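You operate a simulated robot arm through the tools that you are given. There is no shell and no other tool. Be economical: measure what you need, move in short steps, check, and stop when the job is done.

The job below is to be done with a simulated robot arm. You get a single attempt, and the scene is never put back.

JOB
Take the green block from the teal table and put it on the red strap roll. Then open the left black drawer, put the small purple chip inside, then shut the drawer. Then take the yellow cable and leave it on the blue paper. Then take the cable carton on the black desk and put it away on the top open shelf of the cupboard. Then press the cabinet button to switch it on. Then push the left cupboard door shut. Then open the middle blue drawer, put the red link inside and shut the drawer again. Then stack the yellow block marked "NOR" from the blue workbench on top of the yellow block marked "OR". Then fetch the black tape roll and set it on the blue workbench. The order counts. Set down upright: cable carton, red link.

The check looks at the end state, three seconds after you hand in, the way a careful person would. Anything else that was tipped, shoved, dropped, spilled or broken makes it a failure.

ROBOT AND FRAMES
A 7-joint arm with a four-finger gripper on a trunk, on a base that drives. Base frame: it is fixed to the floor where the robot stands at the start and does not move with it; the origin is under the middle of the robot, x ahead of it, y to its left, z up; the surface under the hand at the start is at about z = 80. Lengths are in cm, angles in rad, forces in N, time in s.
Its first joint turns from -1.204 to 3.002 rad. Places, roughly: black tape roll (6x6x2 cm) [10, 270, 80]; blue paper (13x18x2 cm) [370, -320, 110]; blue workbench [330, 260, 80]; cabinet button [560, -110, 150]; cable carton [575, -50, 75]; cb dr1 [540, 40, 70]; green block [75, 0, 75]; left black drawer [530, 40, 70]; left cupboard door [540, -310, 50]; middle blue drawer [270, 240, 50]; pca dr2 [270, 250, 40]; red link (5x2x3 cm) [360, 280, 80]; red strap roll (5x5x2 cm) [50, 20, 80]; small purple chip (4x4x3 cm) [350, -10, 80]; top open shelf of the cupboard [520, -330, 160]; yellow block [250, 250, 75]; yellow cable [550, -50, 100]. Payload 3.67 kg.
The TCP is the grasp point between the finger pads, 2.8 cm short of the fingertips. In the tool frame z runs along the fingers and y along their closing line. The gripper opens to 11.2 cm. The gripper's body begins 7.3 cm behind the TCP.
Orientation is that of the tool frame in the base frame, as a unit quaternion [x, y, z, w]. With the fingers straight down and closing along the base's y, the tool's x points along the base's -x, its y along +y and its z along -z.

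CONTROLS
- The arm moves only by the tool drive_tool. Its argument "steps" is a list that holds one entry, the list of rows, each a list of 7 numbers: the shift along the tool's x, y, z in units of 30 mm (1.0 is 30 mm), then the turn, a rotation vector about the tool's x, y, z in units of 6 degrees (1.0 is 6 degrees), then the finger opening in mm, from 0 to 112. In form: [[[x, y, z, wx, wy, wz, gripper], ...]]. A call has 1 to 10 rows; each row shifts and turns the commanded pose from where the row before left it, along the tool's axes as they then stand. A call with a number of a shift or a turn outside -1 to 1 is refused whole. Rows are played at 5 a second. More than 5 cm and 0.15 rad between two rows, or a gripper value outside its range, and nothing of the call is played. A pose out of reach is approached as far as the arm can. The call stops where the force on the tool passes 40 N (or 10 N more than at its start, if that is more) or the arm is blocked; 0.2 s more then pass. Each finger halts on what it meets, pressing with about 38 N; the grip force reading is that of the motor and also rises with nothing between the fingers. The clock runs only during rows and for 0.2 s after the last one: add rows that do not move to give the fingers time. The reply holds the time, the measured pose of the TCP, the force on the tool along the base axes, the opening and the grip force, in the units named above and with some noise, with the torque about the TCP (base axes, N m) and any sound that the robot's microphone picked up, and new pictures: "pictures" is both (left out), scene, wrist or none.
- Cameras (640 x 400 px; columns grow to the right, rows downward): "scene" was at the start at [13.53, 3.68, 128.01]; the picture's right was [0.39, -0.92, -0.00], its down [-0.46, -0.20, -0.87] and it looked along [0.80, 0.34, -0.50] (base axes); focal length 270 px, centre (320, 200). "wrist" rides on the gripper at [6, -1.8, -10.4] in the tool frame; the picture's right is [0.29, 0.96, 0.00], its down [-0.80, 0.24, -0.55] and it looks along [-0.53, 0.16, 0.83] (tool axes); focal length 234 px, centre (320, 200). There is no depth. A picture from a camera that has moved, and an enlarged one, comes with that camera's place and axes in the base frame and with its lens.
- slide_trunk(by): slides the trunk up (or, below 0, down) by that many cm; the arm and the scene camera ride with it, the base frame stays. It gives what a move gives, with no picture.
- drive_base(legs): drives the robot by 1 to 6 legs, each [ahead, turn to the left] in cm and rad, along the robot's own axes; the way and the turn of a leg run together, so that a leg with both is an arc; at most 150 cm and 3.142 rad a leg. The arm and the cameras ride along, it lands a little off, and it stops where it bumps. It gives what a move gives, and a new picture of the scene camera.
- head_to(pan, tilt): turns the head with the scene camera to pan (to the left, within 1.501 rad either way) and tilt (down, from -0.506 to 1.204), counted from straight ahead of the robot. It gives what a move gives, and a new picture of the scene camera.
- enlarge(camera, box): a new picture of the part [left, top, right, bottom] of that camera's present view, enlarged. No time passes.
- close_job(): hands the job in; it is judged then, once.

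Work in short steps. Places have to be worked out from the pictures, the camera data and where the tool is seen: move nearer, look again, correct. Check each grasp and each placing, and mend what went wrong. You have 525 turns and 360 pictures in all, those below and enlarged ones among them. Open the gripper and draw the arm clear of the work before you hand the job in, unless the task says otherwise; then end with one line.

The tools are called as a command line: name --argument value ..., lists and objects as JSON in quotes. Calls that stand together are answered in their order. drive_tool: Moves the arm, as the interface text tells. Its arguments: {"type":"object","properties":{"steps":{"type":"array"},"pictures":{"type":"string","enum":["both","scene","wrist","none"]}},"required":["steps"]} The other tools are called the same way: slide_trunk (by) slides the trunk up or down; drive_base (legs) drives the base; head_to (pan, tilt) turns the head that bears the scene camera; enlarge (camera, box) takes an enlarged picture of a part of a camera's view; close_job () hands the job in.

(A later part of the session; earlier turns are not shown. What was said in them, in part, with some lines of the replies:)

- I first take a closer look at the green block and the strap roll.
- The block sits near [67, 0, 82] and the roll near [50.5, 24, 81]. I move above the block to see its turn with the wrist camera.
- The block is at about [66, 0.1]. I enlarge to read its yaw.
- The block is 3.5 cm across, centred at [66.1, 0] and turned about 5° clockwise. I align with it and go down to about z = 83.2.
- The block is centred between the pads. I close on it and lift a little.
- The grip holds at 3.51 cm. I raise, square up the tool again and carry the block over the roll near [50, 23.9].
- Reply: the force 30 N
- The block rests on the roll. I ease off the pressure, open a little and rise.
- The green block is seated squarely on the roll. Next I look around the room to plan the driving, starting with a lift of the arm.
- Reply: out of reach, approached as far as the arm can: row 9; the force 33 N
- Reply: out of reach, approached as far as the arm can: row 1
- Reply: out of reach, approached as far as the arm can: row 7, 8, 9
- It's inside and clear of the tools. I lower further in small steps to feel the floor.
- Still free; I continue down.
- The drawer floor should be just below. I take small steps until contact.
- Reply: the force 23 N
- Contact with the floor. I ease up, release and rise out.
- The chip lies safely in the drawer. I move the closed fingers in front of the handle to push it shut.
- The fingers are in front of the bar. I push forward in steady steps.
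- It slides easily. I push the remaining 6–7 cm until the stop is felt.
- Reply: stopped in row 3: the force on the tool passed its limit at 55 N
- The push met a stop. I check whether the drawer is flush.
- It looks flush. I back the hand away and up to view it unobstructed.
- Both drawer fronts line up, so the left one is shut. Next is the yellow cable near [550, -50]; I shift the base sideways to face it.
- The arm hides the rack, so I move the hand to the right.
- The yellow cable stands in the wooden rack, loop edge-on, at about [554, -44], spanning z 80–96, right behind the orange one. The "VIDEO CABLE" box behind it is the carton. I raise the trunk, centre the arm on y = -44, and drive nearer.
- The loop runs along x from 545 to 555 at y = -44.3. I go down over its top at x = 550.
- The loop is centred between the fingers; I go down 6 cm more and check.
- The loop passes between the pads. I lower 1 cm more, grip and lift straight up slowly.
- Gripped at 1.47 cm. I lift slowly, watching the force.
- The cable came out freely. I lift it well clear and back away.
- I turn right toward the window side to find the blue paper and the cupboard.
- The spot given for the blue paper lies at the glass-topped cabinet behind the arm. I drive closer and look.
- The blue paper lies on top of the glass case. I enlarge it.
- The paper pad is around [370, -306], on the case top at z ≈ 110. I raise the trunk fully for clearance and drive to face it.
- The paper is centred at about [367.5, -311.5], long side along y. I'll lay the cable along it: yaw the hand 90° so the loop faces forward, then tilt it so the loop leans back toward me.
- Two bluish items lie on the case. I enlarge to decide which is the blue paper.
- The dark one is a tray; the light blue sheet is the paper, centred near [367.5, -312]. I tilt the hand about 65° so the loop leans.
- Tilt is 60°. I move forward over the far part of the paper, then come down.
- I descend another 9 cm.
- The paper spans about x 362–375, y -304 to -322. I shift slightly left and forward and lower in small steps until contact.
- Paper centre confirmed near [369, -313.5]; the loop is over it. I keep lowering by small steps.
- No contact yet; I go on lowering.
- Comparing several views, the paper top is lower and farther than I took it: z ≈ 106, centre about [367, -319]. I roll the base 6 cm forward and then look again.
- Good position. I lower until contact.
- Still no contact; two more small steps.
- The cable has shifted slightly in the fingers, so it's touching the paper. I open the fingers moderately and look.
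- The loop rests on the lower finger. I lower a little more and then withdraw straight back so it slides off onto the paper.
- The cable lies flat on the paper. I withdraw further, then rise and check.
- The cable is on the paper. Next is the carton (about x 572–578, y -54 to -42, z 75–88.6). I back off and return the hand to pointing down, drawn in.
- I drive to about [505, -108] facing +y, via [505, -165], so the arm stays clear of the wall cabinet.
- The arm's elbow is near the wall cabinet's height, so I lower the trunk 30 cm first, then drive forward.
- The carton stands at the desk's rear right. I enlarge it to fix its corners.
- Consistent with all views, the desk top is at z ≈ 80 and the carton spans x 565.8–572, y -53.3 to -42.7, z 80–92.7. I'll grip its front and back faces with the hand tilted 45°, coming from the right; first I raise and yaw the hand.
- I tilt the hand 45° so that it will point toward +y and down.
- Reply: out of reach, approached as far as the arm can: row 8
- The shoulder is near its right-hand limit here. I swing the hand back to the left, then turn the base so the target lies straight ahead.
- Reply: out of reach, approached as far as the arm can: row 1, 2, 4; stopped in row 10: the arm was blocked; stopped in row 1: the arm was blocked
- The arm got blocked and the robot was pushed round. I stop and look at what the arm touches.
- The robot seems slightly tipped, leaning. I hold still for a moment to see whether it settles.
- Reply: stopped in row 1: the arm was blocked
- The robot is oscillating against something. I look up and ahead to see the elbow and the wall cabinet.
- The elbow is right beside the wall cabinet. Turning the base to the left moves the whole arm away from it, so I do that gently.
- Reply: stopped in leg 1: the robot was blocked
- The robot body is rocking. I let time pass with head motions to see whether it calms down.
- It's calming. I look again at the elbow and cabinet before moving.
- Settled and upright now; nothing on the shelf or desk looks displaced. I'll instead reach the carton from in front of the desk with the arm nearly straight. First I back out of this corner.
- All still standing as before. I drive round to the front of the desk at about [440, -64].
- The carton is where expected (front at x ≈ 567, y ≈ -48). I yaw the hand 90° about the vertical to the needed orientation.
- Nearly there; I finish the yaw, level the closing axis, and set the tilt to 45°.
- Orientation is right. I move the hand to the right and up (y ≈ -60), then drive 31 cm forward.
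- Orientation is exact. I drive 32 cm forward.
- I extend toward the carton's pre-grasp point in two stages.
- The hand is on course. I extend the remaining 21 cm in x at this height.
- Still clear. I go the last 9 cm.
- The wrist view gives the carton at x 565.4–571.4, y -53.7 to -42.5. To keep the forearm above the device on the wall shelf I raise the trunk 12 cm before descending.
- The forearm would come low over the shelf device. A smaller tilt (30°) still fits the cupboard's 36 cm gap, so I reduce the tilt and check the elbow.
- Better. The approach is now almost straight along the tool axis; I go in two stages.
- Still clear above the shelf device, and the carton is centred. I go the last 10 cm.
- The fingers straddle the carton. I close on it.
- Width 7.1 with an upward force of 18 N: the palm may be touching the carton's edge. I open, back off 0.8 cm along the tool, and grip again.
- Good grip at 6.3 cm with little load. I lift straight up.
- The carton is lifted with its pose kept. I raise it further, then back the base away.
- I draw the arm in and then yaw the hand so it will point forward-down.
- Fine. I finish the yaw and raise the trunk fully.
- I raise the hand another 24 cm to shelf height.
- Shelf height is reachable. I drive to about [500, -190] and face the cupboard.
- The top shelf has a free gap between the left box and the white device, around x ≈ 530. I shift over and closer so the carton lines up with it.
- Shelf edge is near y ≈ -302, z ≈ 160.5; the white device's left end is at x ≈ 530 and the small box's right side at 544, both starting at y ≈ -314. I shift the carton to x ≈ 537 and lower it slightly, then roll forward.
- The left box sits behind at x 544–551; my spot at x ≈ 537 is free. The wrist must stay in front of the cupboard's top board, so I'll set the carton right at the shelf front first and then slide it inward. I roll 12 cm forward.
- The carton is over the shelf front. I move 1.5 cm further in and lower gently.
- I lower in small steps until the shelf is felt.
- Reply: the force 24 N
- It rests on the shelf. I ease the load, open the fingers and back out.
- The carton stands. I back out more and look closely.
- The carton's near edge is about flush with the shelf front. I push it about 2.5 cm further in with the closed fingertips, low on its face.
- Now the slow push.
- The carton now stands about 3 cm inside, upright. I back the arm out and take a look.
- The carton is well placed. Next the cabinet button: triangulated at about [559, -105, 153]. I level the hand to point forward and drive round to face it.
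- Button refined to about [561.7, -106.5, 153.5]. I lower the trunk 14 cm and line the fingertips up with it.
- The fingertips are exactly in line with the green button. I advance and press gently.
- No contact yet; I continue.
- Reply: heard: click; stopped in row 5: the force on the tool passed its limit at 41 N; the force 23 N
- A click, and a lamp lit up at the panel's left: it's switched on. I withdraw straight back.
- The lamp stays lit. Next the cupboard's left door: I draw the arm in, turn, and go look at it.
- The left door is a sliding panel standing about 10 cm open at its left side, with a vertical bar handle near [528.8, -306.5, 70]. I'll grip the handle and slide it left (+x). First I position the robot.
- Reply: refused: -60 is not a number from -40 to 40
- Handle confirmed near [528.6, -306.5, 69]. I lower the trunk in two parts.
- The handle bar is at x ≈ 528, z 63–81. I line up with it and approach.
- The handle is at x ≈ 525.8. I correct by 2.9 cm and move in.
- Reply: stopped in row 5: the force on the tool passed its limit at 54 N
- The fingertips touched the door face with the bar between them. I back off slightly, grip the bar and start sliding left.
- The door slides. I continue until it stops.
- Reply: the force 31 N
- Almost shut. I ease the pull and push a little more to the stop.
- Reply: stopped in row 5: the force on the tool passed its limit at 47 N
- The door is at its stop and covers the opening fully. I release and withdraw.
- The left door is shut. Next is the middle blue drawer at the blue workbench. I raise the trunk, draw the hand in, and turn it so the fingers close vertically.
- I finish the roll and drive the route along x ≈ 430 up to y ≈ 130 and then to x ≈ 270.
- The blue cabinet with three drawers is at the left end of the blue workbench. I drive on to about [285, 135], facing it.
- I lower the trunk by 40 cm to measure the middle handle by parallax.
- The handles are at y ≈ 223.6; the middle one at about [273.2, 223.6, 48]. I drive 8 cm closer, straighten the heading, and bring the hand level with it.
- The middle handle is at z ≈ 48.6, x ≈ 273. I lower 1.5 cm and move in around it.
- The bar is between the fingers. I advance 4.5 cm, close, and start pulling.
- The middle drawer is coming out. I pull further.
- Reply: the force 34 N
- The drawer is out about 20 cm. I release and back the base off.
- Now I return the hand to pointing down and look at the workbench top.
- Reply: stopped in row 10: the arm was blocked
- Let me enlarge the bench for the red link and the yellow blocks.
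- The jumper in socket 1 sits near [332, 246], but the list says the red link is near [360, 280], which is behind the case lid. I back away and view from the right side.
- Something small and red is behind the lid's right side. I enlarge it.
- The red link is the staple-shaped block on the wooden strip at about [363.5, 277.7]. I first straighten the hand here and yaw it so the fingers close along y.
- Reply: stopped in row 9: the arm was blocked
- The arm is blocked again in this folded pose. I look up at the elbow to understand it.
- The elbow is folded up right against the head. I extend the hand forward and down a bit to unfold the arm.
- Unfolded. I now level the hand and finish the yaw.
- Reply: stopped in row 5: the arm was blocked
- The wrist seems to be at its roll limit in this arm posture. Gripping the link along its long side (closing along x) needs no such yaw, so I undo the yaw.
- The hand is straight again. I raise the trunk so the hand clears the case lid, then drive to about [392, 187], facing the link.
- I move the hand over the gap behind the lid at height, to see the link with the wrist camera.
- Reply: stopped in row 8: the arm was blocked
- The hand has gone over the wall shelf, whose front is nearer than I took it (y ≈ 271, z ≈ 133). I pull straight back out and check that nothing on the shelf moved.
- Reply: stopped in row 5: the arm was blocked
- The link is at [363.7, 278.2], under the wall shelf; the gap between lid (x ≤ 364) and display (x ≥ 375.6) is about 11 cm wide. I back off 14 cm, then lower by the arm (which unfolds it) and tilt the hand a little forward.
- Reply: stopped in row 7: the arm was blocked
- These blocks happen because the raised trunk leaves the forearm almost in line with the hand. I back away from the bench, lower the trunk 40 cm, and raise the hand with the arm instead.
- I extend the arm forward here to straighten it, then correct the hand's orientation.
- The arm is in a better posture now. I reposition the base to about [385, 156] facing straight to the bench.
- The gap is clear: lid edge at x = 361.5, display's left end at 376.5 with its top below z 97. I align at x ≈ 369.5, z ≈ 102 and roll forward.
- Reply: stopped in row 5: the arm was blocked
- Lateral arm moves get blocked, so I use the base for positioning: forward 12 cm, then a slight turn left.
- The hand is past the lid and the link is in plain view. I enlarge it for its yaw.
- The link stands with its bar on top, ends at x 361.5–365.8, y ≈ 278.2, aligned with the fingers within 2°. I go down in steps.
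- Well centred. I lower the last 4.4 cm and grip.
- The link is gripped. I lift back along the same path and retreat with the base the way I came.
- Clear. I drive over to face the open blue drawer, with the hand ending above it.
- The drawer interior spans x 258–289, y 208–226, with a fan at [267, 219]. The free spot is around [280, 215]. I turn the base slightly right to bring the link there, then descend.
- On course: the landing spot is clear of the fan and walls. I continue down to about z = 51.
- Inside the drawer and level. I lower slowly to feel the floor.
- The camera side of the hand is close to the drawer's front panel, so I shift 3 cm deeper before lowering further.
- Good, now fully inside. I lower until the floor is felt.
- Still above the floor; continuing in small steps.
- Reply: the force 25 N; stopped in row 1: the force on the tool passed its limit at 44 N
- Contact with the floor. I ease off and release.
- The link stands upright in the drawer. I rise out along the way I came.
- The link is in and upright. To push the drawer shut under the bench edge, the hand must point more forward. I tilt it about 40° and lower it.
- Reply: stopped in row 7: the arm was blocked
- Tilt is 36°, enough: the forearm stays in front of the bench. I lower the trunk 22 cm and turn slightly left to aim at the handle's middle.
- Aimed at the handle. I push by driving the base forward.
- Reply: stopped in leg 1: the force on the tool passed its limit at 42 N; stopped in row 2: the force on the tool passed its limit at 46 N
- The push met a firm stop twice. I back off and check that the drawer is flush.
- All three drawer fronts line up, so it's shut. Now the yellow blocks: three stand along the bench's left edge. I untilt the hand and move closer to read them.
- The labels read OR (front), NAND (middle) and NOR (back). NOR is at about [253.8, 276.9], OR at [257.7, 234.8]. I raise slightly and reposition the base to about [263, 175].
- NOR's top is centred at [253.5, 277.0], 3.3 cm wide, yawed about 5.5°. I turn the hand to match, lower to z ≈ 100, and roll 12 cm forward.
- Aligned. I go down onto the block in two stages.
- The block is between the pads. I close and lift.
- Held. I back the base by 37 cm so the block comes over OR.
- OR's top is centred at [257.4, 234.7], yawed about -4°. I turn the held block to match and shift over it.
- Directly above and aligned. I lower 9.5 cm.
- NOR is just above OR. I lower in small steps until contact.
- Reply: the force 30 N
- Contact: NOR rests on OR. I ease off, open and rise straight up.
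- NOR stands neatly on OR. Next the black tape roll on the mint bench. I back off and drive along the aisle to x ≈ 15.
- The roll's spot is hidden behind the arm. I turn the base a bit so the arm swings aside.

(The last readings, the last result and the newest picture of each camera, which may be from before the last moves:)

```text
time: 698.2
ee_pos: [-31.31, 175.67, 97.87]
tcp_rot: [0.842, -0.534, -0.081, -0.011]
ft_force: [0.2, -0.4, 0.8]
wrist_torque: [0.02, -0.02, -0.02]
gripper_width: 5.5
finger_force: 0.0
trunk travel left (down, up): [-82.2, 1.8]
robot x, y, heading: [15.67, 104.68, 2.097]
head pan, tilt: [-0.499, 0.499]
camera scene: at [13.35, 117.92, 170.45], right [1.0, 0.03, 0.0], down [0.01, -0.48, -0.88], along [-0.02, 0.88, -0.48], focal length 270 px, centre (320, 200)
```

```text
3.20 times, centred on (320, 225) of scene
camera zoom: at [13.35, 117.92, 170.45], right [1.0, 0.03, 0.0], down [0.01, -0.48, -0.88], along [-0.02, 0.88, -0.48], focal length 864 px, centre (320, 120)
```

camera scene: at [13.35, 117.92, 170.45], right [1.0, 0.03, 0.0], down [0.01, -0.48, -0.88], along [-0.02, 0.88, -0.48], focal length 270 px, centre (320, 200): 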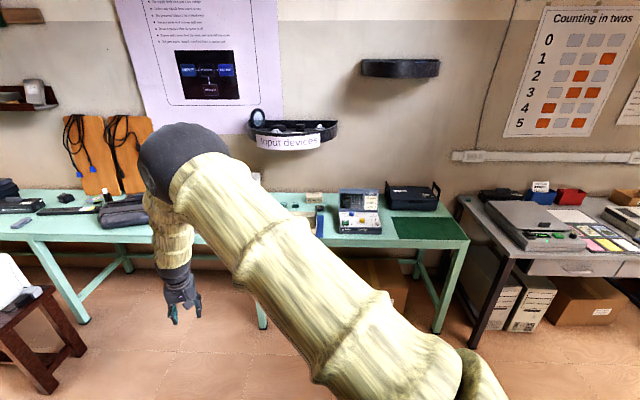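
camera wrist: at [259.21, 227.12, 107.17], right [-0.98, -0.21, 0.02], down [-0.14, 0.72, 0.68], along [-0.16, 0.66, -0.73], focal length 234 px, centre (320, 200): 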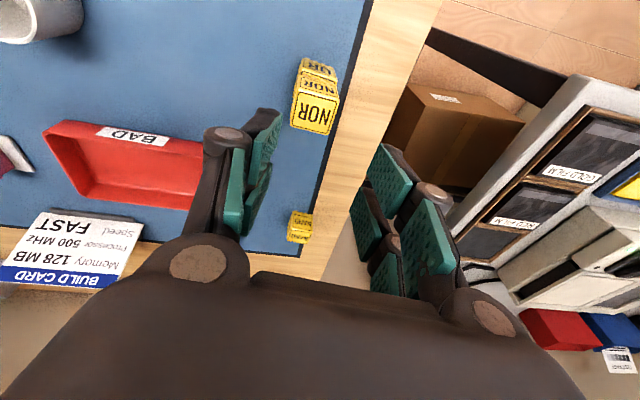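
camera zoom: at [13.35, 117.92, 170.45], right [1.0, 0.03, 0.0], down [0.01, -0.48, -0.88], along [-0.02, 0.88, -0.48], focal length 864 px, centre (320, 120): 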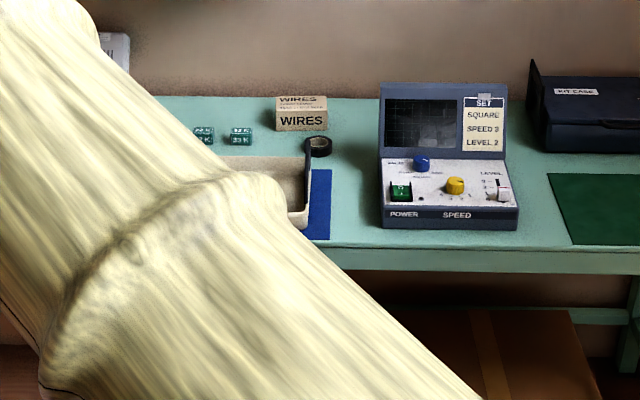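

The tape roll lies at about [8.7, 270.8], between a tray and the WIRES box. I turn back, lower slightly and approach to view it from above.

drive_base --legs '[[0, -0.515], [62, 0]]'

slide_trunk --by -4

drive_tool --steps '[[[0, 0, 0, 0, 0, 0, 85]]]' --pictures "wrist"

```text
time: 703.0
ee_pos: [8.24, 250.84, 97.88]
tcp_rot: [-0.681, 0.727, 0.076, 0.031]
ft_force: [1.0, 0.1, 0.1]
wrist_torque: [-0.03, 0.01, -0.03]
gripper_width: 5.51
finger_force: 0.0
trunk travel left (down, up): [-82.2, 1.8]
robot x, y, heading: [14.75, 165.15, 1.594]
head pan, tilt: [-0.499, 0.499]
camera scene: at [19.21, 178.87, 170.44], right [0.89, -0.46, 0.0], down [-0.22, -0.43, -0.88], along [0.41, 0.78, -0.48], focal length 270 px, centre (320, 200)
```

scene: 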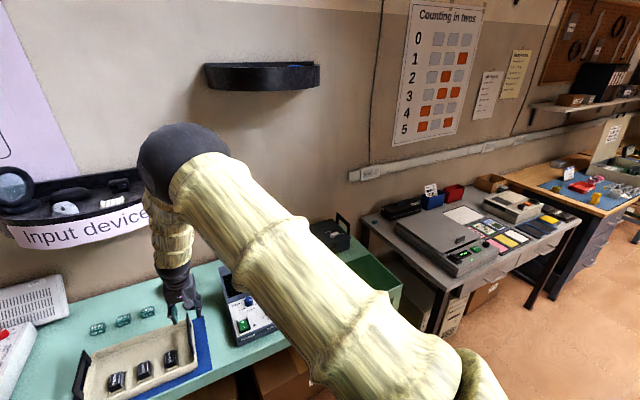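

```text
time: 703.9
ee_pos: [8.22, 250.9, 93.96]
tcp_rot: [-0.681, 0.728, 0.076, 0.032]
ft_force: [0.7, -0.6, -0.4]
wrist_torque: [0.04, 0.04, 0.05]
gripper_width: 5.51
finger_force: 0.1
trunk travel left (down, up): [-78.2, 5.8]
robot x, y, heading: [15.06, 165.43, 1.59]
head pan, tilt: [-0.499, 0.499]
```

```text
time: 704.3
ee_pos: [8.23, 250.87, 93.95]
tcp_rot: [-0.681, 0.728, 0.075, 0.031]
ft_force: [-0.2, -0.4, 0.0]
wrist_torque: [0.02, 0.01, 0.02]
gripper_width: 8.52
finger_force: 0.0
trunk travel left (down, up): [-78.2, 5.8]
robot x, y, heading: [15.18, 165.47, 1.59]
head pan, tilt: [-0.499, 0.499]
camera wrist: at [10.23, 243.31, 103.12], right [-0.97, -0.23, 0.02], down [-0.15, 0.72, 0.68], along [-0.17, 0.66, -0.73], focal length 234 px, centre (320, 200)
```

wrist: 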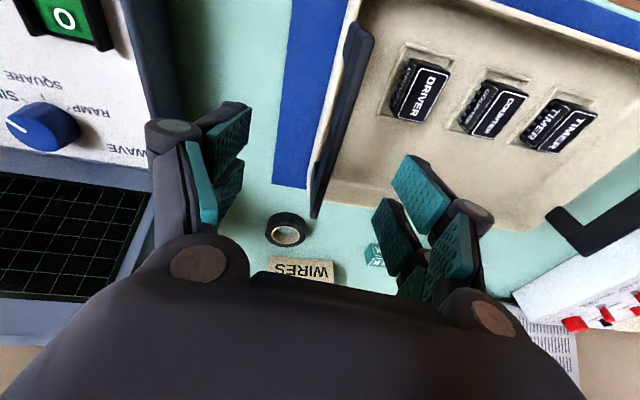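

The roll is at [8.5, 269.8]; tray wall at x ≤ 6.4, scope at x ≥ 20.8, and the small wall shelf (x ≤ 7, z ≈ 126) is in the elbow's way. I'll come in from the front right instead: back out and re-approach along a heading of 1.9 rad.

drive_base --legs '[[-35, 0], [0, -1.397], [46, 0], [0, 1.707], [25, 0]]'

drive_tool --steps '[[[0, 0, 0, 0, 0, 0, 40], [0, 0, 0, 0, 0, 0, 40]]]' --pictures "wrist"

```text
time: 717.9
ee_pos: [21.14, 243.18, 93.89]
tcp_rot: [0.782, -0.618, -0.078, -0.019]
ft_force: [-0.3, -0.3, -0.4]
wrist_torque: [-0.04, 0.0, -0.03]
gripper_width: 8.48
finger_force: 0.1
trunk travel left (down, up): [-78.2, 5.8]
robot x, y, heading: [52.87, 163.88, 1.888]
head pan, tilt: [-0.499, 0.499]
camera scene: at [53.12, 177.66, 166.43], right [0.98, -0.18, 0.0], down [-0.09, -0.47, -0.88], along [0.16, 0.86, -0.48], focal length 270 px, centre (320, 200)
```

scene: 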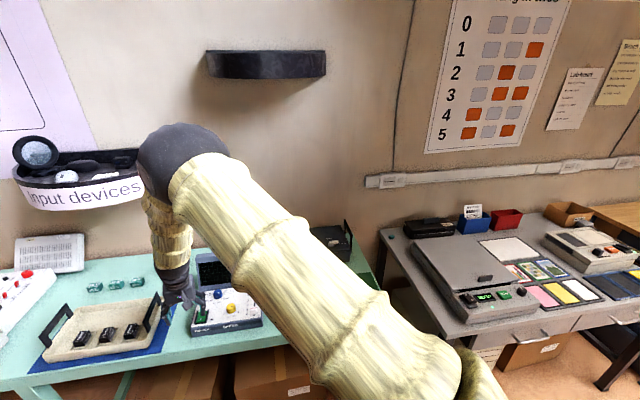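

```text
time: 718.5
ee_pos: [21.25, 243.05, 93.82]
tcp_rot: [0.782, -0.618, -0.08, -0.02]
ft_force: [0.3, 0.1, -0.5]
wrist_torque: [-0.02, 0.02, -0.01]
gripper_width: 3.96
finger_force: 0.1
trunk travel left (down, up): [-78.2, 5.8]
robot x, y, heading: [53.13, 163.55, 1.892]
head pan, tilt: [-0.499, 0.499]
camera wrist: at [25.46, 236.56, 103.07], right [-0.86, -0.5, 0.02], down [-0.36, 0.64, 0.68], along [-0.36, 0.58, -0.73], focal length 234 px, centre (320, 200)
```

wrist: 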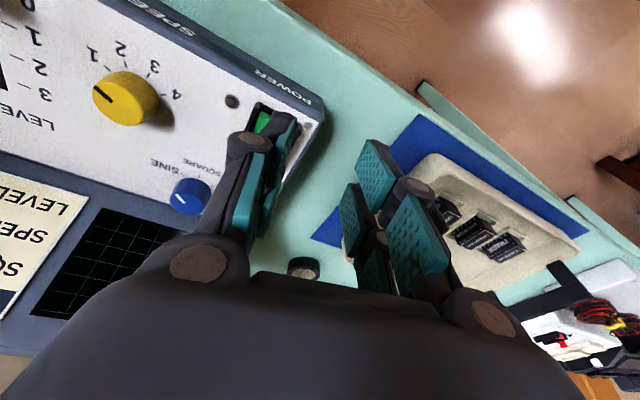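

The hand is about 3 cm too far right, close over the scope's corner. I turn the base slightly left.

drive_base --legs '[[-4, 0.05]]'

drive_tool --steps '[[[0, 0, 0, 0, 0, 0, 40]]]' --pictures "wrist"

```text
time: 719.4
ee_pos: [18.66, 237.6, 94.03]
tcp_rot: [0.798, -0.597, -0.081, -0.018]
ft_force: [-0.4, 0.1, 0.2]
wrist_torque: [0.04, -0.02, 0.01]
gripper_width: 4.02
finger_force: 0.1
trunk travel left (down, up): [-78.2, 5.8]
robot x, y, heading: [53.99, 159.74, 1.938]
head pan, tilt: [-0.499, 0.499]
camera scene: at [53.9, 173.57, 166.45], right [0.99, -0.13, 0.0], down [-0.06, -0.47, -0.88], along [0.12, 0.87, -0.48], focal length 270 px, centre (320, 200)
```

scene: 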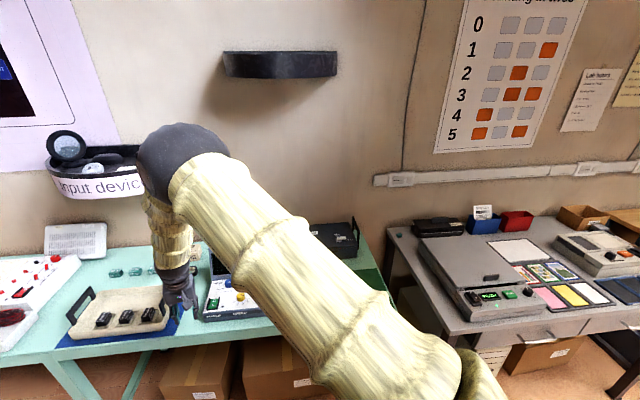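

```text
time: 719.8
ee_pos: [18.75, 237.84, 93.75]
tcp_rot: [0.797, -0.598, -0.078, -0.017]
ft_force: [0.6, -0.2, -0.2]
wrist_torque: [0.0, -0.02, 0.0]
gripper_width: 4.01
finger_force: 0.1
trunk travel left (down, up): [-78.2, 5.8]
robot x, y, heading: [54.59, 159.93, 1.941]
head pan, tilt: [-0.499, 0.499]
camera wrist: at [23.22, 231.46, 102.97], right [-0.84, -0.55, 0.02], down [-0.39, 0.62, 0.68], along [-0.39, 0.56, -0.73], focal length 234 px, centre (320, 200)
```

wrist: 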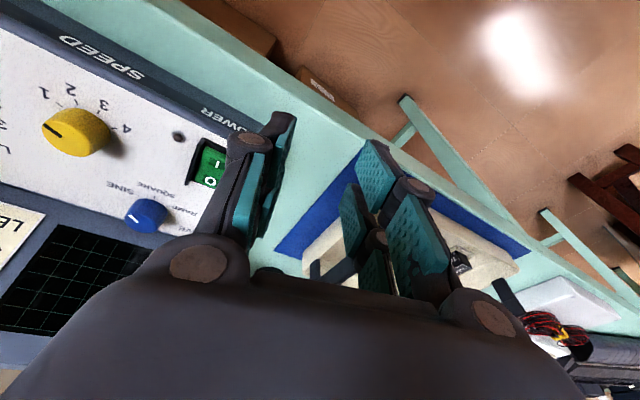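

Now the line leads between tray and scope to the roll. I roll forward 18 cm and look.

drive_base --legs '[[18, -0.01]]'

drive_tool --steps '[[[0, 0, 0, 0, 0, 0, 40]]]' --pictures "wrist"

```text
time: 721.3
ee_pos: [13.11, 255.09, 93.82]
tcp_rot: [0.795, -0.602, -0.078, -0.018]
ft_force: [0.0, 1.3, -0.3]
wrist_torque: [-0.01, 0.02, -0.03]
gripper_width: 4.02
finger_force: 0.1
trunk travel left (down, up): [-78.2, 5.8]
robot x, y, heading: [47.37, 176.96, 1.93]
head pan, tilt: [-0.499, 0.499]
camera scene: at [47.53, 190.85, 166.43], right [0.99, -0.14, 0.0], down [-0.07, -0.48, -0.88], along [0.12, 0.87, -0.48], focal length 270 px, centre (320, 200)
```

scene: 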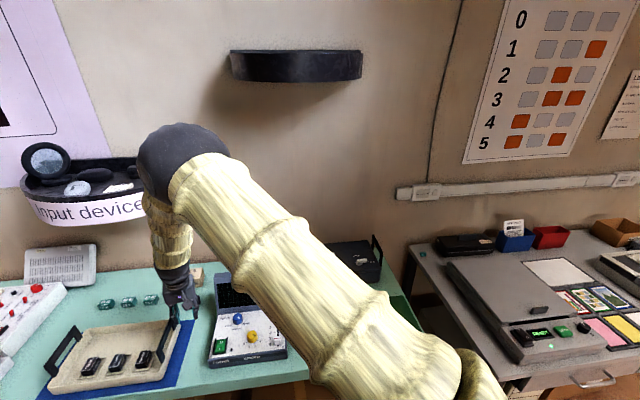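

```text
time: 721.7
ee_pos: [13.11, 254.96, 93.93]
tcp_rot: [0.794, -0.602, -0.079, -0.018]
ft_force: [-0.8, 1.0, -0.1]
wrist_torque: [0.0, -0.01, -0.02]
gripper_width: 3.98
finger_force: 0.1
trunk travel left (down, up): [-78.2, 5.8]
robot x, y, heading: [47.89, 176.71, 1.93]
head pan, tilt: [-0.499, 0.499]
camera wrist: at [17.53, 248.48, 103.12], right [-0.84, -0.54, 0.02], down [-0.38, 0.62, 0.68], along [-0.38, 0.57, -0.73], focal length 234 px, centre (320, 200)
```

wrist: 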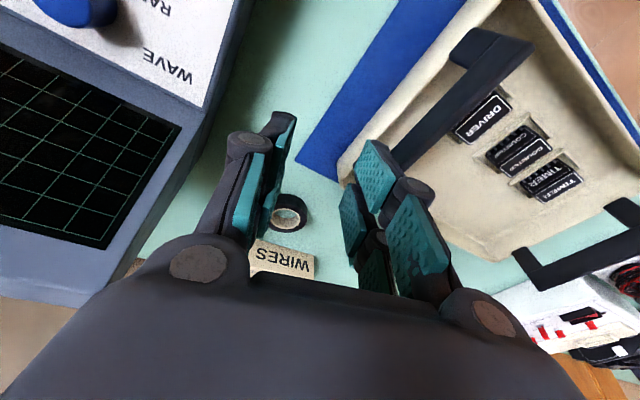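

I roll another 14.5 cm forward over the roll.

drive_base --legs '[[14.5, -0.008]]'

drive_tool --steps '[[[0, 0, 0, 0, 0, 0, 85], [0, 0, 0, 0, 0, 0, 85]]]' --pictures "wrist"

```text
time: 723.0
ee_pos: [8.56, 269.09, 93.8]
tcp_rot: [0.792, -0.605, -0.08, -0.018]
ft_force: [1.3, 0.1, -0.7]
wrist_torque: [-0.03, 0.0, -0.01]
gripper_width: 3.99
finger_force: 0.1
trunk travel left (down, up): [-78.2, 5.8]
robot x, y, heading: [42.98, 190.33, 1.926]
head pan, tilt: [-0.499, 0.499]
camera scene: at [42.6, 204.5, 166.44], right [0.99, -0.15, 0.0], down [-0.07, -0.47, -0.88], along [0.13, 0.87, -0.48], focal length 270 px, centre (320, 200)
```

scene: 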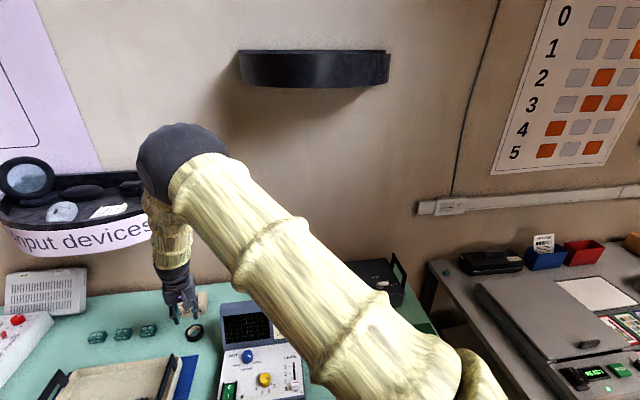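

```text
time: 723.6
ee_pos: [8.54, 269.03, 93.74]
tcp_rot: [0.792, -0.605, -0.079, -0.018]
ft_force: [-0.5, 0.3, -0.4]
wrist_torque: [-0.01, 0.03, 0.0]
gripper_width: 8.5
finger_force: 0.1
trunk travel left (down, up): [-78.2, 5.8]
robot x, y, heading: [42.8, 190.28, 1.924]
head pan, tilt: [-0.499, 0.499]
camera wrist: at [13.02, 262.57, 103.0], right [-0.85, -0.53, 0.02], down [-0.38, 0.63, 0.68], along [-0.38, 0.57, -0.73], focal length 234 px, centre (320, 200)
```

wrist: 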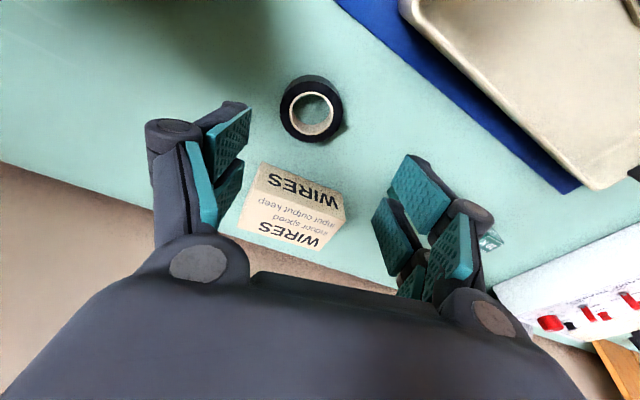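

The roll is centred at [8.8, 269.8]. I go down to it with open fingers.

drive_tool --steps '[[[0.075, -0.098, 0.88, 0, 0, 0, 85], [0.075, -0.098, 0.88, 0, 0, 0, 85], [0.075, -0.098, 0.88, 0, 0, 0, 85], [0.05, -0.07, 0.6, 0, 0, 0, 85], [0, 0, 0, 0, 0, 0, 85]]]' --pictures "wrist"

```text
time: 724.8
ee_pos: [8.89, 269.51, 83.97]
tcp_rot: [0.792, -0.605, -0.079, -0.018]
ft_force: [0.2, -0.7, -0.1]
wrist_torque: [-0.01, 0.03, -0.01]
gripper_width: 8.51
finger_force: 0.1
trunk travel left (down, up): [-78.2, 5.8]
robot x, y, heading: [43.0, 190.24, 1.922]
head pan, tilt: [-0.499, 0.499]
camera wrist: at [13.25, 263.17, 93.32], right [-0.85, -0.53, 0.02], down [-0.38, 0.63, 0.68], along [-0.38, 0.57, -0.73], focal length 234 px, centre (320, 200)
```

wrist: 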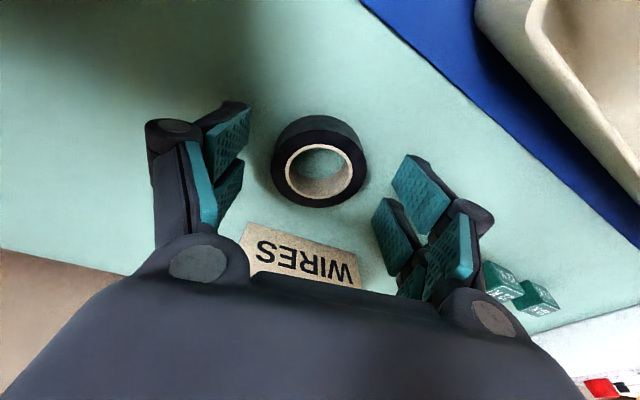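

drive_tool --steps '[[[0.02, -0.03, 0.28, 0, 0, 0, 85], [0, 0, 0, 0, 0, 0, 85], [0, 0, 0, 0, 0, 0, 35], [0, 0, 0, 0, 0, 0, 35], [0, 0, 0, 0, 0, 0, 35], [0, 0, 0, 0, 0, 0, 35]]]' --pictures "wrist"

```text
time: 726.2
ee_pos: [8.82, 269.63, 83.23]
tcp_rot: [0.793, -0.604, -0.08, -0.019]
ft_force: [-0.3, 0.0, 2.4]
wrist_torque: [0.03, -0.06, 0.02]
gripper_width: 5.49
finger_force: 38.0
trunk travel left (down, up): [-78.2, 5.8]
robot x, y, heading: [42.85, 190.87, 1.919]
head pan, tilt: [-0.499, 0.499]
camera wrist: at [13.25, 263.28, 92.47], right [-0.85, -0.53, 0.02], down [-0.38, 0.63, 0.68], along [-0.38, 0.57, -0.73], focal length 234 px, centre (320, 200)
```

wrist: 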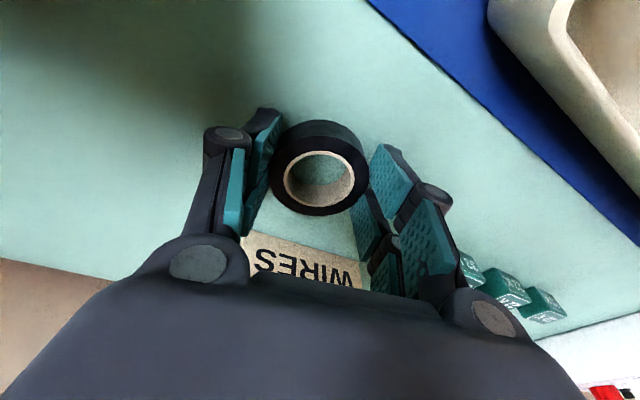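

Gripped at 5.5 cm. I lift it.

drive_tool --steps '[[[-0.03, 0.03, -0.3, 0, 0, 0, 35], [-0.075, 0.07, -0.8, 0, 0, 0, 35], [-0.075, 0.07, -0.8, 0, 0, 0, 35], [-0.075, 0.07, -0.8, 0, 0, 0, 35], [-0.075, 0.07, -0.7, 0, 0, 0, 35]]]' --pictures "wrist"

```text
time: 727.4
ee_pos: [8.84, 269.19, 93.32]
tcp_rot: [0.792, -0.605, -0.08, -0.019]
ft_force: [-0.7, 0.5, 0.2]
wrist_torque: [0.04, -0.03, -0.04]
gripper_width: 5.48
finger_force: 38.0
trunk travel left (down, up): [-78.2, 5.8]
robot x, y, heading: [42.77, 190.41, 1.917]
head pan, tilt: [-0.499, 0.499]
camera wrist: at [13.15, 262.73, 102.62], right [-0.85, -0.53, 0.02], down [-0.38, 0.63, 0.68], along [-0.38, 0.57, -0.73], focal length 234 px, centre (320, 200)
```

wrist: 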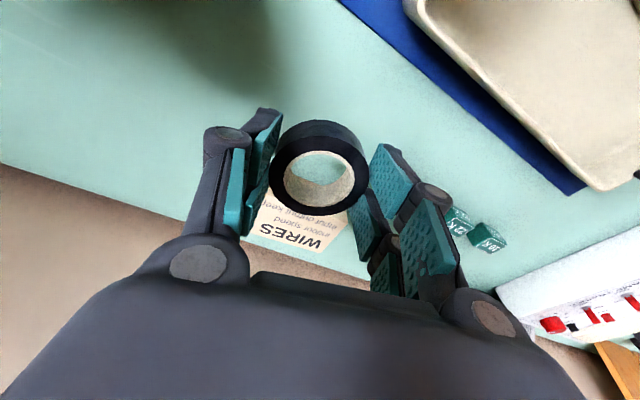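

The tape roll is held. I back out along the same line.

drive_base --legs '[[-34, 0.0]]'

drive_base --legs '[[-40, 0]]'

```text
time: 729.6
ee_pos: [20.44, 237.27, 93.47]
tcp_rot: [0.792, -0.605, -0.08, -0.019]
ft_force: [-0.3, -0.7, -0.3]
wrist_torque: [0.01, 0.0, 0.05]
gripper_width: 5.49
finger_force: 37.7
trunk travel left (down, up): [-78.2, 5.8]
robot x, y, heading: [54.32, 158.26, 1.92]
head pan, tilt: [-0.499, 0.499]
camera scene: at [54.3, 172.39, 166.45], right [0.99, -0.15, 0.0], down [-0.07, -0.47, -0.88], along [0.13, 0.87, -0.48], focal length 270 px, centre (320, 200)
```

scene: 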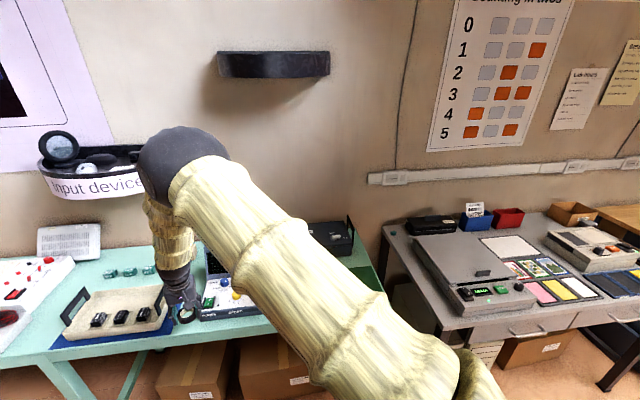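

```text
time: 732.2
ee_pos: [34.12, 199.09, 93.34]
tcp_rot: [0.793, -0.604, -0.08, -0.019]
ft_force: [0.5, 0.0, 0.3]
wrist_torque: [-0.03, -0.02, 0.0]
gripper_width: 5.42
finger_force: 37.8
trunk travel left (down, up): [-78.2, 5.8]
robot x, y, heading: [68.25, 120.53, 1.922]
head pan, tilt: [-0.499, 0.499]
camera scene: at [68.22, 134.25, 166.45], right [0.99, -0.15, 0.0], down [-0.07, -0.47, -0.88], along [0.13, 0.87, -0.48], focal length 270 px, centre (320, 200)
```

scene: 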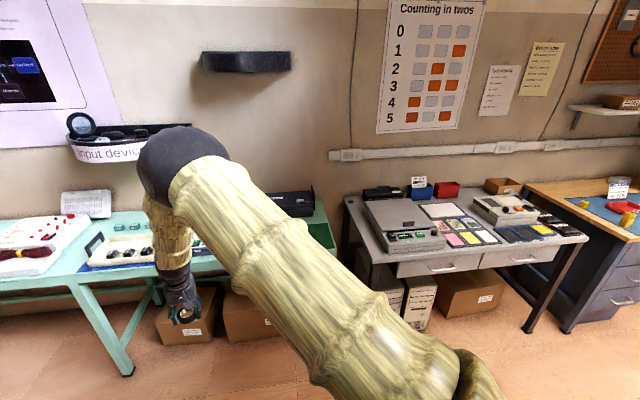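

Now I carry it to the blue workbench; the spot where NOR stood (back left, around [260, 275]) is free. I drive along the aisle.

slide_trunk --by 5

drive_base --legs '[[0, -1.922], [101, 0], [101, 0], [0, 1.571]]'

head_to --pan 0.1 --tilt 0.5

```text
time: 733.1
ee_pos: [34.18, 199.11, 98.26]
tcp_rot: [0.793, -0.603, -0.08, -0.018]
ft_force: [-0.1, 0.0, -0.4]
wrist_torque: [0.0, -0.01, 0.01]
gripper_width: 5.32
finger_force: 37.8
trunk travel left (down, up): [-83.2, 0.8]
robot x, y, heading: [68.39, 120.57, 1.923]
head pan, tilt: [-0.499, 0.499]
```

```text
time: 751.6
ee_pos: [264.13, 206.89, 98.43]
tcp_rot: [-0.682, 0.727, 0.075, 0.031]
ft_force: [-0.5, 1.2, -0.6]
wrist_torque: [-0.01, 0.01, 0.01]
gripper_width: 5.28
finger_force: 38.1
trunk travel left (down, up): [-83.2, 0.8]
robot x, y, heading: [270.89, 121.24, 1.584]
head pan, tilt: [-0.499, 0.499]
camera scene: at [275.17, 134.62, 171.44], right [0.89, -0.46, 0.0], down [-0.22, -0.42, -0.88], along [0.41, 0.78, -0.48], focal length 270 px, centre (320, 200)
```

scene: 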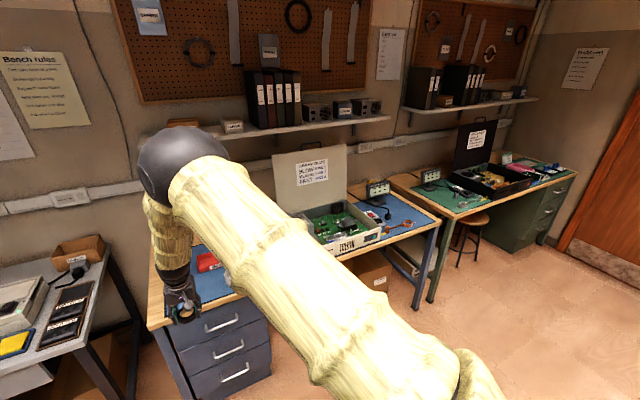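

```text
time: 752.6
ee_pos: [264.2, 206.86, 98.46]
tcp_rot: [-0.682, 0.727, 0.075, 0.03]
ft_force: [0.4, 1.1, -1.2]
wrist_torque: [-0.02, 0.02, 0.03]
gripper_width: 5.29
finger_force: 38.5
trunk travel left (down, up): [-83.2, 0.8]
robot x, y, heading: [270.6, 121.4, 1.59]
head pan, tilt: [0.099, 0.499]
camera scene: at [269.92, 135.59, 171.44], right [0.99, 0.12, 0.0], down [0.06, -0.48, -0.88], along [-0.1, 0.87, -0.48], focal length 270 px, centre (320, 200)
```

scene: 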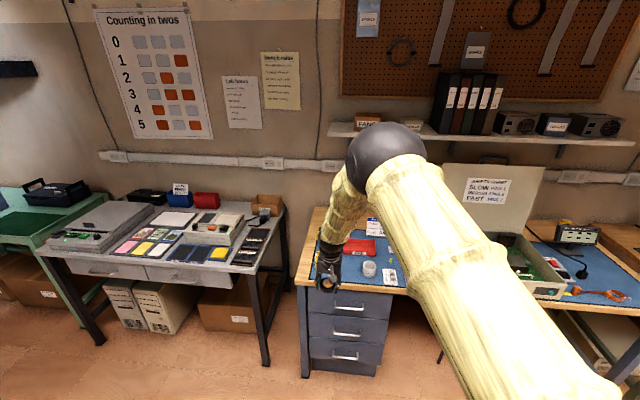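

The grip width has shrunk slightly; I check the roll in the hand.

drive_tool --steps '[[[0, 0, 0, 0, 0, 0, 35]]]' --pictures "wrist"

```text
time: 753.0
ee_pos: [264.19, 206.79, 98.35]
tcp_rot: [-0.682, 0.727, 0.075, 0.031]
ft_force: [0.5, 0.5, -0.8]
wrist_torque: [0.02, -0.02, -0.01]
gripper_width: 5.31
finger_force: 37.8
trunk travel left (down, up): [-83.2, 0.8]
robot x, y, heading: [270.9, 121.64, 1.586]
head pan, tilt: [0.099, 0.499]
camera wrist: at [266.22, 199.36, 107.59], right [-0.97, -0.23, 0.02], down [-0.15, 0.72, 0.68], along [-0.17, 0.66, -0.73], focal length 234 px, centre (320, 200)
```

wrist: 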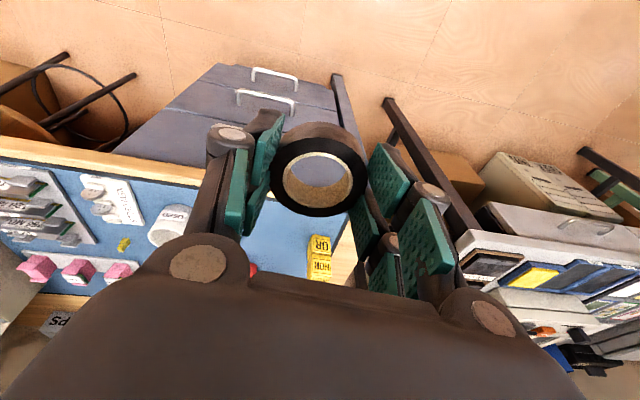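

The roll is still centred. A nearer free spot is the mat's front between the stack and the cup, about [268.5, 228.5]; I go there at once.

drive_base --legs '[[0, -0.043], [21.5, 0]]'

drive_tool --steps '[[[0, 0, 0, 0, 0, 0, 35]]]' --pictures "wrist"

```text
time: 755.0
ee_pos: [268.44, 228.53, 98.29]
tcp_rot: [-0.666, 0.741, 0.075, 0.033]
ft_force: [0.6, -0.4, -1.1]
wrist_torque: [-0.04, -0.01, -0.02]
gripper_width: 5.31
finger_force: 38.6
trunk travel left (down, up): [-83.2, 0.8]
robot x, y, heading: [271.79, 142.81, 1.545]
head pan, tilt: [0.099, 0.499]
camera scene: at [271.07, 157.13, 171.44], right [1.0, 0.07, 0.0], down [0.04, -0.48, -0.88], along [-0.07, 0.88, -0.48], focal length 270 px, centre (320, 200)
```

scene: 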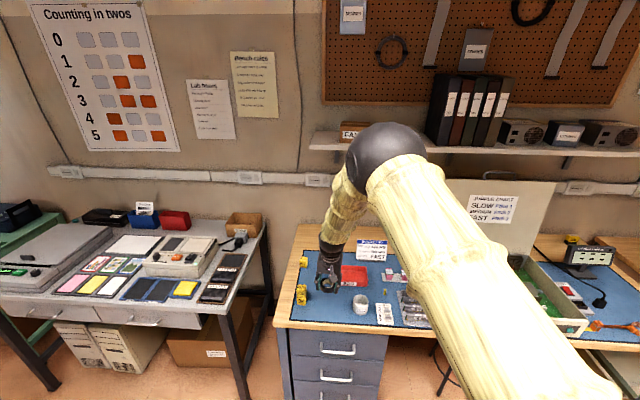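

```text
time: 755.5
ee_pos: [268.42, 228.38, 98.24]
tcp_rot: [-0.666, 0.741, 0.075, 0.034]
ft_force: [0.3, -0.1, 0.9]
wrist_torque: [0.0, 0.0, 0.03]
gripper_width: 5.29
finger_force: 38.4
trunk travel left (down, up): [-83.2, 0.8]
robot x, y, heading: [271.69, 142.89, 1.545]
head pan, tilt: [0.099, 0.499]
camera wrist: at [270.14, 220.82, 107.63], right [-0.98, -0.19, 0.02], down [-0.12, 0.72, 0.68], along [-0.14, 0.67, -0.73], focal length 234 px, centre (320, 200)
```

wrist: 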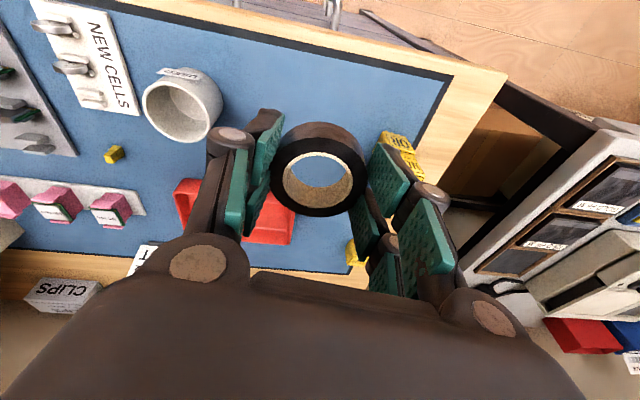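

The landing spot is clear. I lower the roll.

drive_tool --steps '[[[0.135, -0.06, 0.887, 0, 0, 0, 35], [0.135, -0.06, 0.887, 0, 0, 0, 35], [0.135, -0.06, 0.887, 0, 0, 0, 35], [0.135, -0.06, 0.887, 0, 0, 0, 35], [0.135, -0.06, 0.887, 0, 0, 0, 35], [0, 0, 0, 0, 0, 0, 35]]]' --pictures "wrist"

```text
time: 756.9
ee_pos: [268.41, 228.3, 84.55]
tcp_rot: [-0.666, 0.741, 0.075, 0.033]
ft_force: [-0.3, -0.7, 0.2]
wrist_torque: [0.04, 0.0, 0.0]
gripper_width: 5.31
finger_force: 37.6
trunk travel left (down, up): [-83.2, 0.8]
robot x, y, heading: [271.46, 142.76, 1.547]
head pan, tilt: [0.099, 0.499]
camera wrist: at [270.16, 220.76, 94.01], right [-0.98, -0.19, 0.02], down [-0.12, 0.72, 0.68], along [-0.14, 0.67, -0.73], focal length 234 px, centre (320, 200)
```

wrist: 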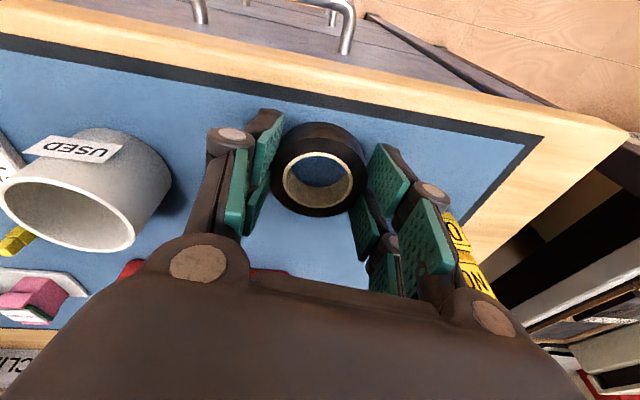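

drive_tool --steps '[[[0.03, -0.01, 0.2, 0, 0, 0, 35], [0, 0, 0, 0, 0, 0, 35]]]' --pictures "none"

drive_tool --steps '[[[0.02, -0.01, 0.13, 0, 0, 0, 35], [0, 0, 0, 0, 0, 0, 35]]]' --pictures "none"

drive_tool --steps '[[[0.02, -0.01, 0.1, 0, 0, 0, 35], [0, 0, 0, 0, 0, 0, 35]]]' --pictures "none"

```text
time: 757.5
ee_pos: [268.4, 228.47, 84.14]
tcp_rot: [-0.666, 0.742, 0.075, 0.032]
ft_force: [0.4, 0.3, -0.7]
wrist_torque: [-0.06, -0.01, 0.02]
gripper_width: 5.27
finger_force: 37.8
trunk travel left (down, up): [-83.2, 0.8]
robot x, y, heading: [271.73, 142.61, 1.551]
head pan, tilt: [0.099, 0.499]
```

```text
time: 758.0
ee_pos: [268.36, 228.47, 83.71]
tcp_rot: [-0.666, 0.741, 0.075, 0.033]
ft_force: [0.1, -0.7, 0.4]
wrist_torque: [-0.02, 0.0, 0.03]
gripper_width: 5.27
finger_force: 37.8
trunk travel left (down, up): [-83.2, 0.8]
robot x, y, heading: [271.23, 142.78, 1.543]
head pan, tilt: [0.099, 0.499]
```

```text
time: 758.6
ee_pos: [268.53, 228.32, 83.47]
tcp_rot: [-0.666, 0.741, 0.075, 0.032]
ft_force: [-0.9, -0.4, -0.8]
wrist_torque: [-0.02, 0.01, -0.02]
gripper_width: 5.3
finger_force: 38.4
trunk travel left (down, up): [-83.2, 0.8]
robot x, y, heading: [271.32, 142.45, 1.543]
head pan, tilt: [0.099, 0.499]
```

drive_tool --steps '[[[0.01, -0.005, 0.08, 0, 0, 0, 35], [0, 0, 0, 0, 0, 0, 35]]]' --pictures "none"

drive_tool --steps '[[[0.01, -0.005, 0.08, 0, 0, 0, 35], [0, 0, 0, 0, 0, 0, 35]]]' --pictures "wrist"

```text
time: 759.2
ee_pos: [268.49, 228.36, 83.47]
tcp_rot: [-0.666, 0.742, 0.075, 0.033]
ft_force: [-0.1, 0.5, 11.5]
wrist_torque: [-0.02, -0.25, -0.03]
gripper_width: 5.3
finger_force: 37.8
trunk travel left (down, up): [-83.2, 0.8]
robot x, y, heading: [271.4, 142.95, 1.546]
head pan, tilt: [0.099, 0.499]
```

```text
time: 759.9
ee_pos: [268.36, 228.38, 83.25]
tcp_rot: [-0.666, 0.742, 0.076, 0.035]
ft_force: [-0.6, 1.8, 18.2]
wrist_torque: [0.03, -0.42, 0.07]
gripper_width: 5.32
finger_force: 38.0
trunk travel left (down, up): [-83.2, 0.8]
robot x, y, heading: [271.88, 142.6, 1.547]
head pan, tilt: [0.099, 0.499]
camera wrist: at [270.1, 220.82, 92.46], right [-0.98, -0.19, 0.02], down [-0.12, 0.72, 0.68], along [-0.14, 0.67, -0.73], focal length 234 px, centre (320, 200)
```

wrist: 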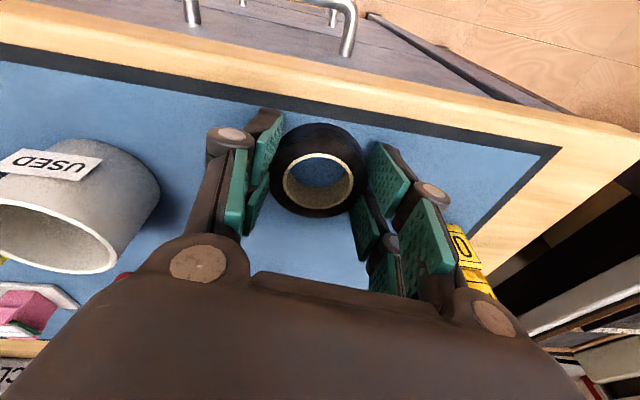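

The roll rests on the mat. I open moderately and rise straight up.

drive_tool --steps '[[[-0.01, 0.005, -0.06, 0, 0, 0, 35], [0, 0, 0, 0, 0, 0, 68], [0, 0, 0, 0, 0, 0, 68], [-0.06, 0.03, -0.4, 0, 0, 0, 68], [-0.13, 0.06, -0.88, 0, 0, 0, 68], [-0.13, 0.06, -0.88, 0, 0, 0, 68], [-0.13, 0.06, -0.88, 0, 0, 0, 68], [-0.13, 0.06, -0.88, 0, 0, 0, 68], [-0.13, 0.06, -0.88, 0, 0, 0, 68]]]' --pictures "wrist"

drive_base --legs '[[-45, 0]]'

head_to --pan 0.15 --tilt 0.5

```text
time: 761.9
ee_pos: [268.32, 228.22, 97.87]
tcp_rot: [-0.666, 0.741, 0.075, 0.032]
ft_force: [-0.2, -0.4, -0.6]
wrist_torque: [0.02, -0.01, -0.01]
gripper_width: 6.8
finger_force: 0.1
trunk travel left (down, up): [-83.2, 0.8]
robot x, y, heading: [271.34, 142.83, 1.548]
head pan, tilt: [0.099, 0.499]
camera wrist: at [270.08, 220.58, 107.14], right [-0.98, -0.19, 0.02], down [-0.12, 0.72, 0.68], along [-0.14, 0.67, -0.73], focal length 234 px, centre (320, 200)
```

wrist: 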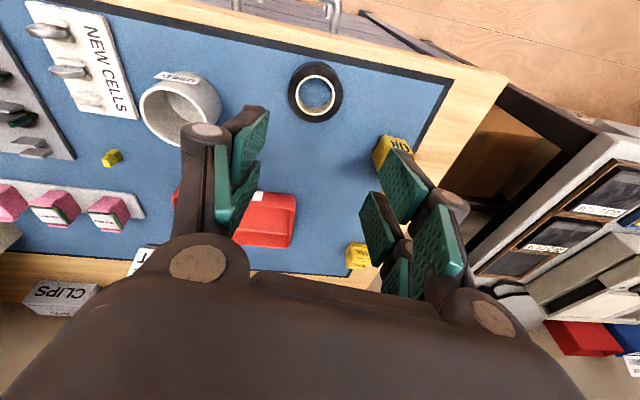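

```text
time: 764.6
ee_pos: [267.67, 182.91, 97.93]
tcp_rot: [-0.663, 0.744, 0.074, 0.034]
ft_force: [1.1, -0.1, -0.4]
wrist_torque: [0.03, 0.0, -0.04]
gripper_width: 6.79
finger_force: 0.1
trunk travel left (down, up): [-83.2, 0.8]
robot x, y, heading: [270.2, 97.64, 1.536]
head pan, tilt: [0.099, 0.499]
camera scene: at [269.89, 111.66, 171.45], right [1.0, 0.07, 0.0], down [0.03, -0.48, -0.88], along [-0.06, 0.88, -0.48], focal length 270 px, centre (320, 200)
```

scene: 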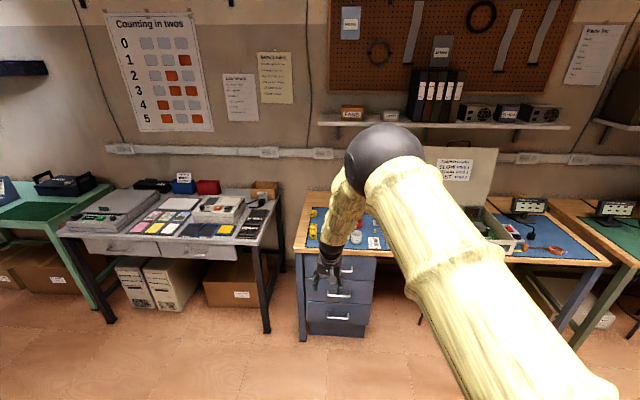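

```text
time: 765.2
ee_pos: [267.61, 182.99, 97.71]
tcp_rot: [-0.663, 0.744, 0.074, 0.034]
ft_force: [0.0, 0.3, -1.0]
wrist_torque: [0.01, -0.02, 0.0]
gripper_width: 6.82
finger_force: 0.1
trunk travel left (down, up): [-83.2, 0.8]
robot x, y, heading: [270.11, 97.41, 1.539]
head pan, tilt: [0.15, 0.499]
camera scene: at [269.43, 111.66, 171.45], right [0.99, 0.12, 0.0], down [0.06, -0.48, -0.88], along [-0.1, 0.87, -0.48], focal length 270 px, centre (320, 200)
```

scene: 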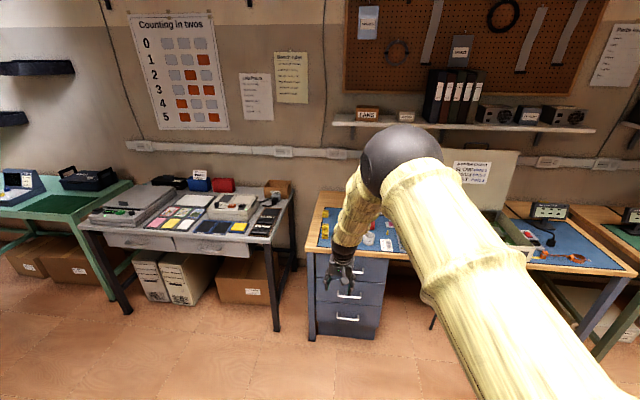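

I turn aside for an unobstructed last look at the bench.

drive_base --legs '[[-10, 0], [0, -0.7]]'

head_to --pan 0.75 --tilt 0.45

enlarge --camera "scene" --box '[260, 150, 480, 330]'

```text
time: 768.2
ee_pos: [322.89, 154.59, 97.83]
tcp_rot: [-0.369, 0.926, 0.059, 0.057]
ft_force: [-0.3, -0.3, 0.7]
wrist_torque: [-0.01, -0.01, 0.02]
gripper_width: 6.82
finger_force: 0.1
trunk travel left (down, up): [-83.2, 0.8]
robot x, y, heading: [269.65, 87.64, 0.836]
head pan, tilt: [0.15, 0.499]
camera scene: at [278.4, 98.95, 171.44], right [0.84, -0.55, 0.0], down [-0.26, -0.4, -0.88], along [0.48, 0.73, -0.48], focal length 270 px, centre (320, 200)
```

scene: 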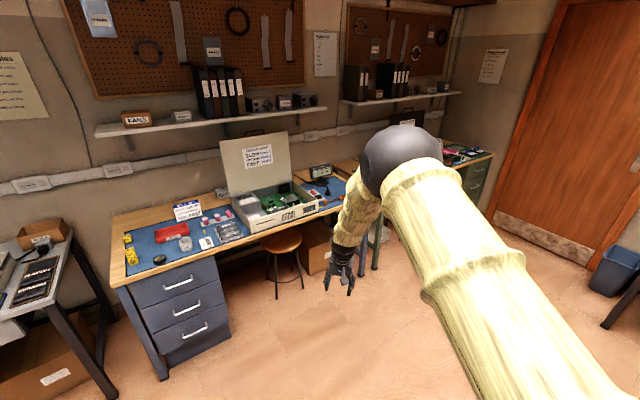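

```text
time: 769.2
ee_pos: [322.91, 154.62, 97.86]
tcp_rot: [-0.369, 0.926, 0.059, 0.056]
ft_force: [-0.3, 0.0, 0.0]
wrist_torque: [-0.01, -0.04, -0.01]
gripper_width: 6.8
finger_force: 0.1
trunk travel left (down, up): [-83.2, 0.8]
robot x, y, heading: [270.15, 87.38, 0.843]
head pan, tilt: [0.75, 0.45]
camera scene: at [273.24, 100.52, 171.89], right [1.0, 0.02, 0.0], down [0.01, -0.44, -0.9], along [-0.02, 0.9, -0.44], focal length 270 px, centre (320, 200)
```

scene: 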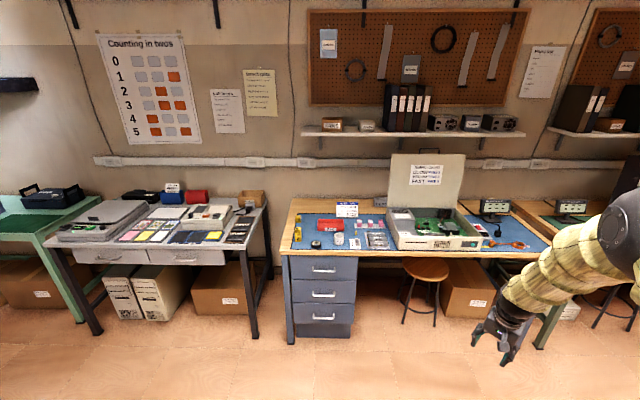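

```text
2.22 times, centred on (370, 240) of scene
camera zoom: at [273.24, 100.52, 171.89], right [1.0, 0.02, 0.0], down [0.01, -0.44, -0.9], along [-0.02, 0.9, -0.44], focal length 600 px, centre (209, 111)
```

zoom: 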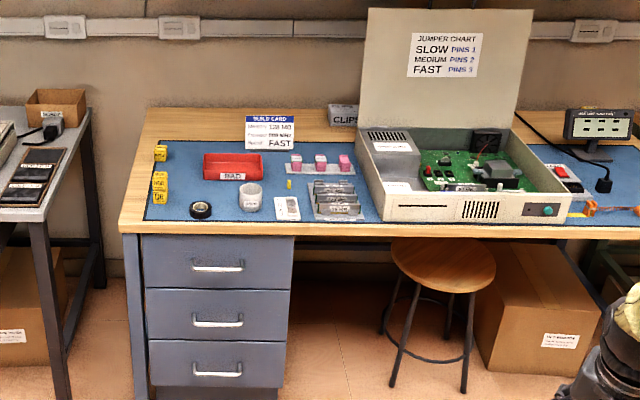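

The drawers are flush, NOR is stacked on OR, the tape roll lies on the bench, and the wall shelf's items are in place. The gripper is open and the arm clear, so I hand in.

close_job

```text
The job is handed in.
```

I finished all nine tasks in the order given and handed the job in. While I was at the black desk, the robot tipped and rocked briefly. In the pictures afterwards, nothing on the desk or the wall shelf looked displaced.
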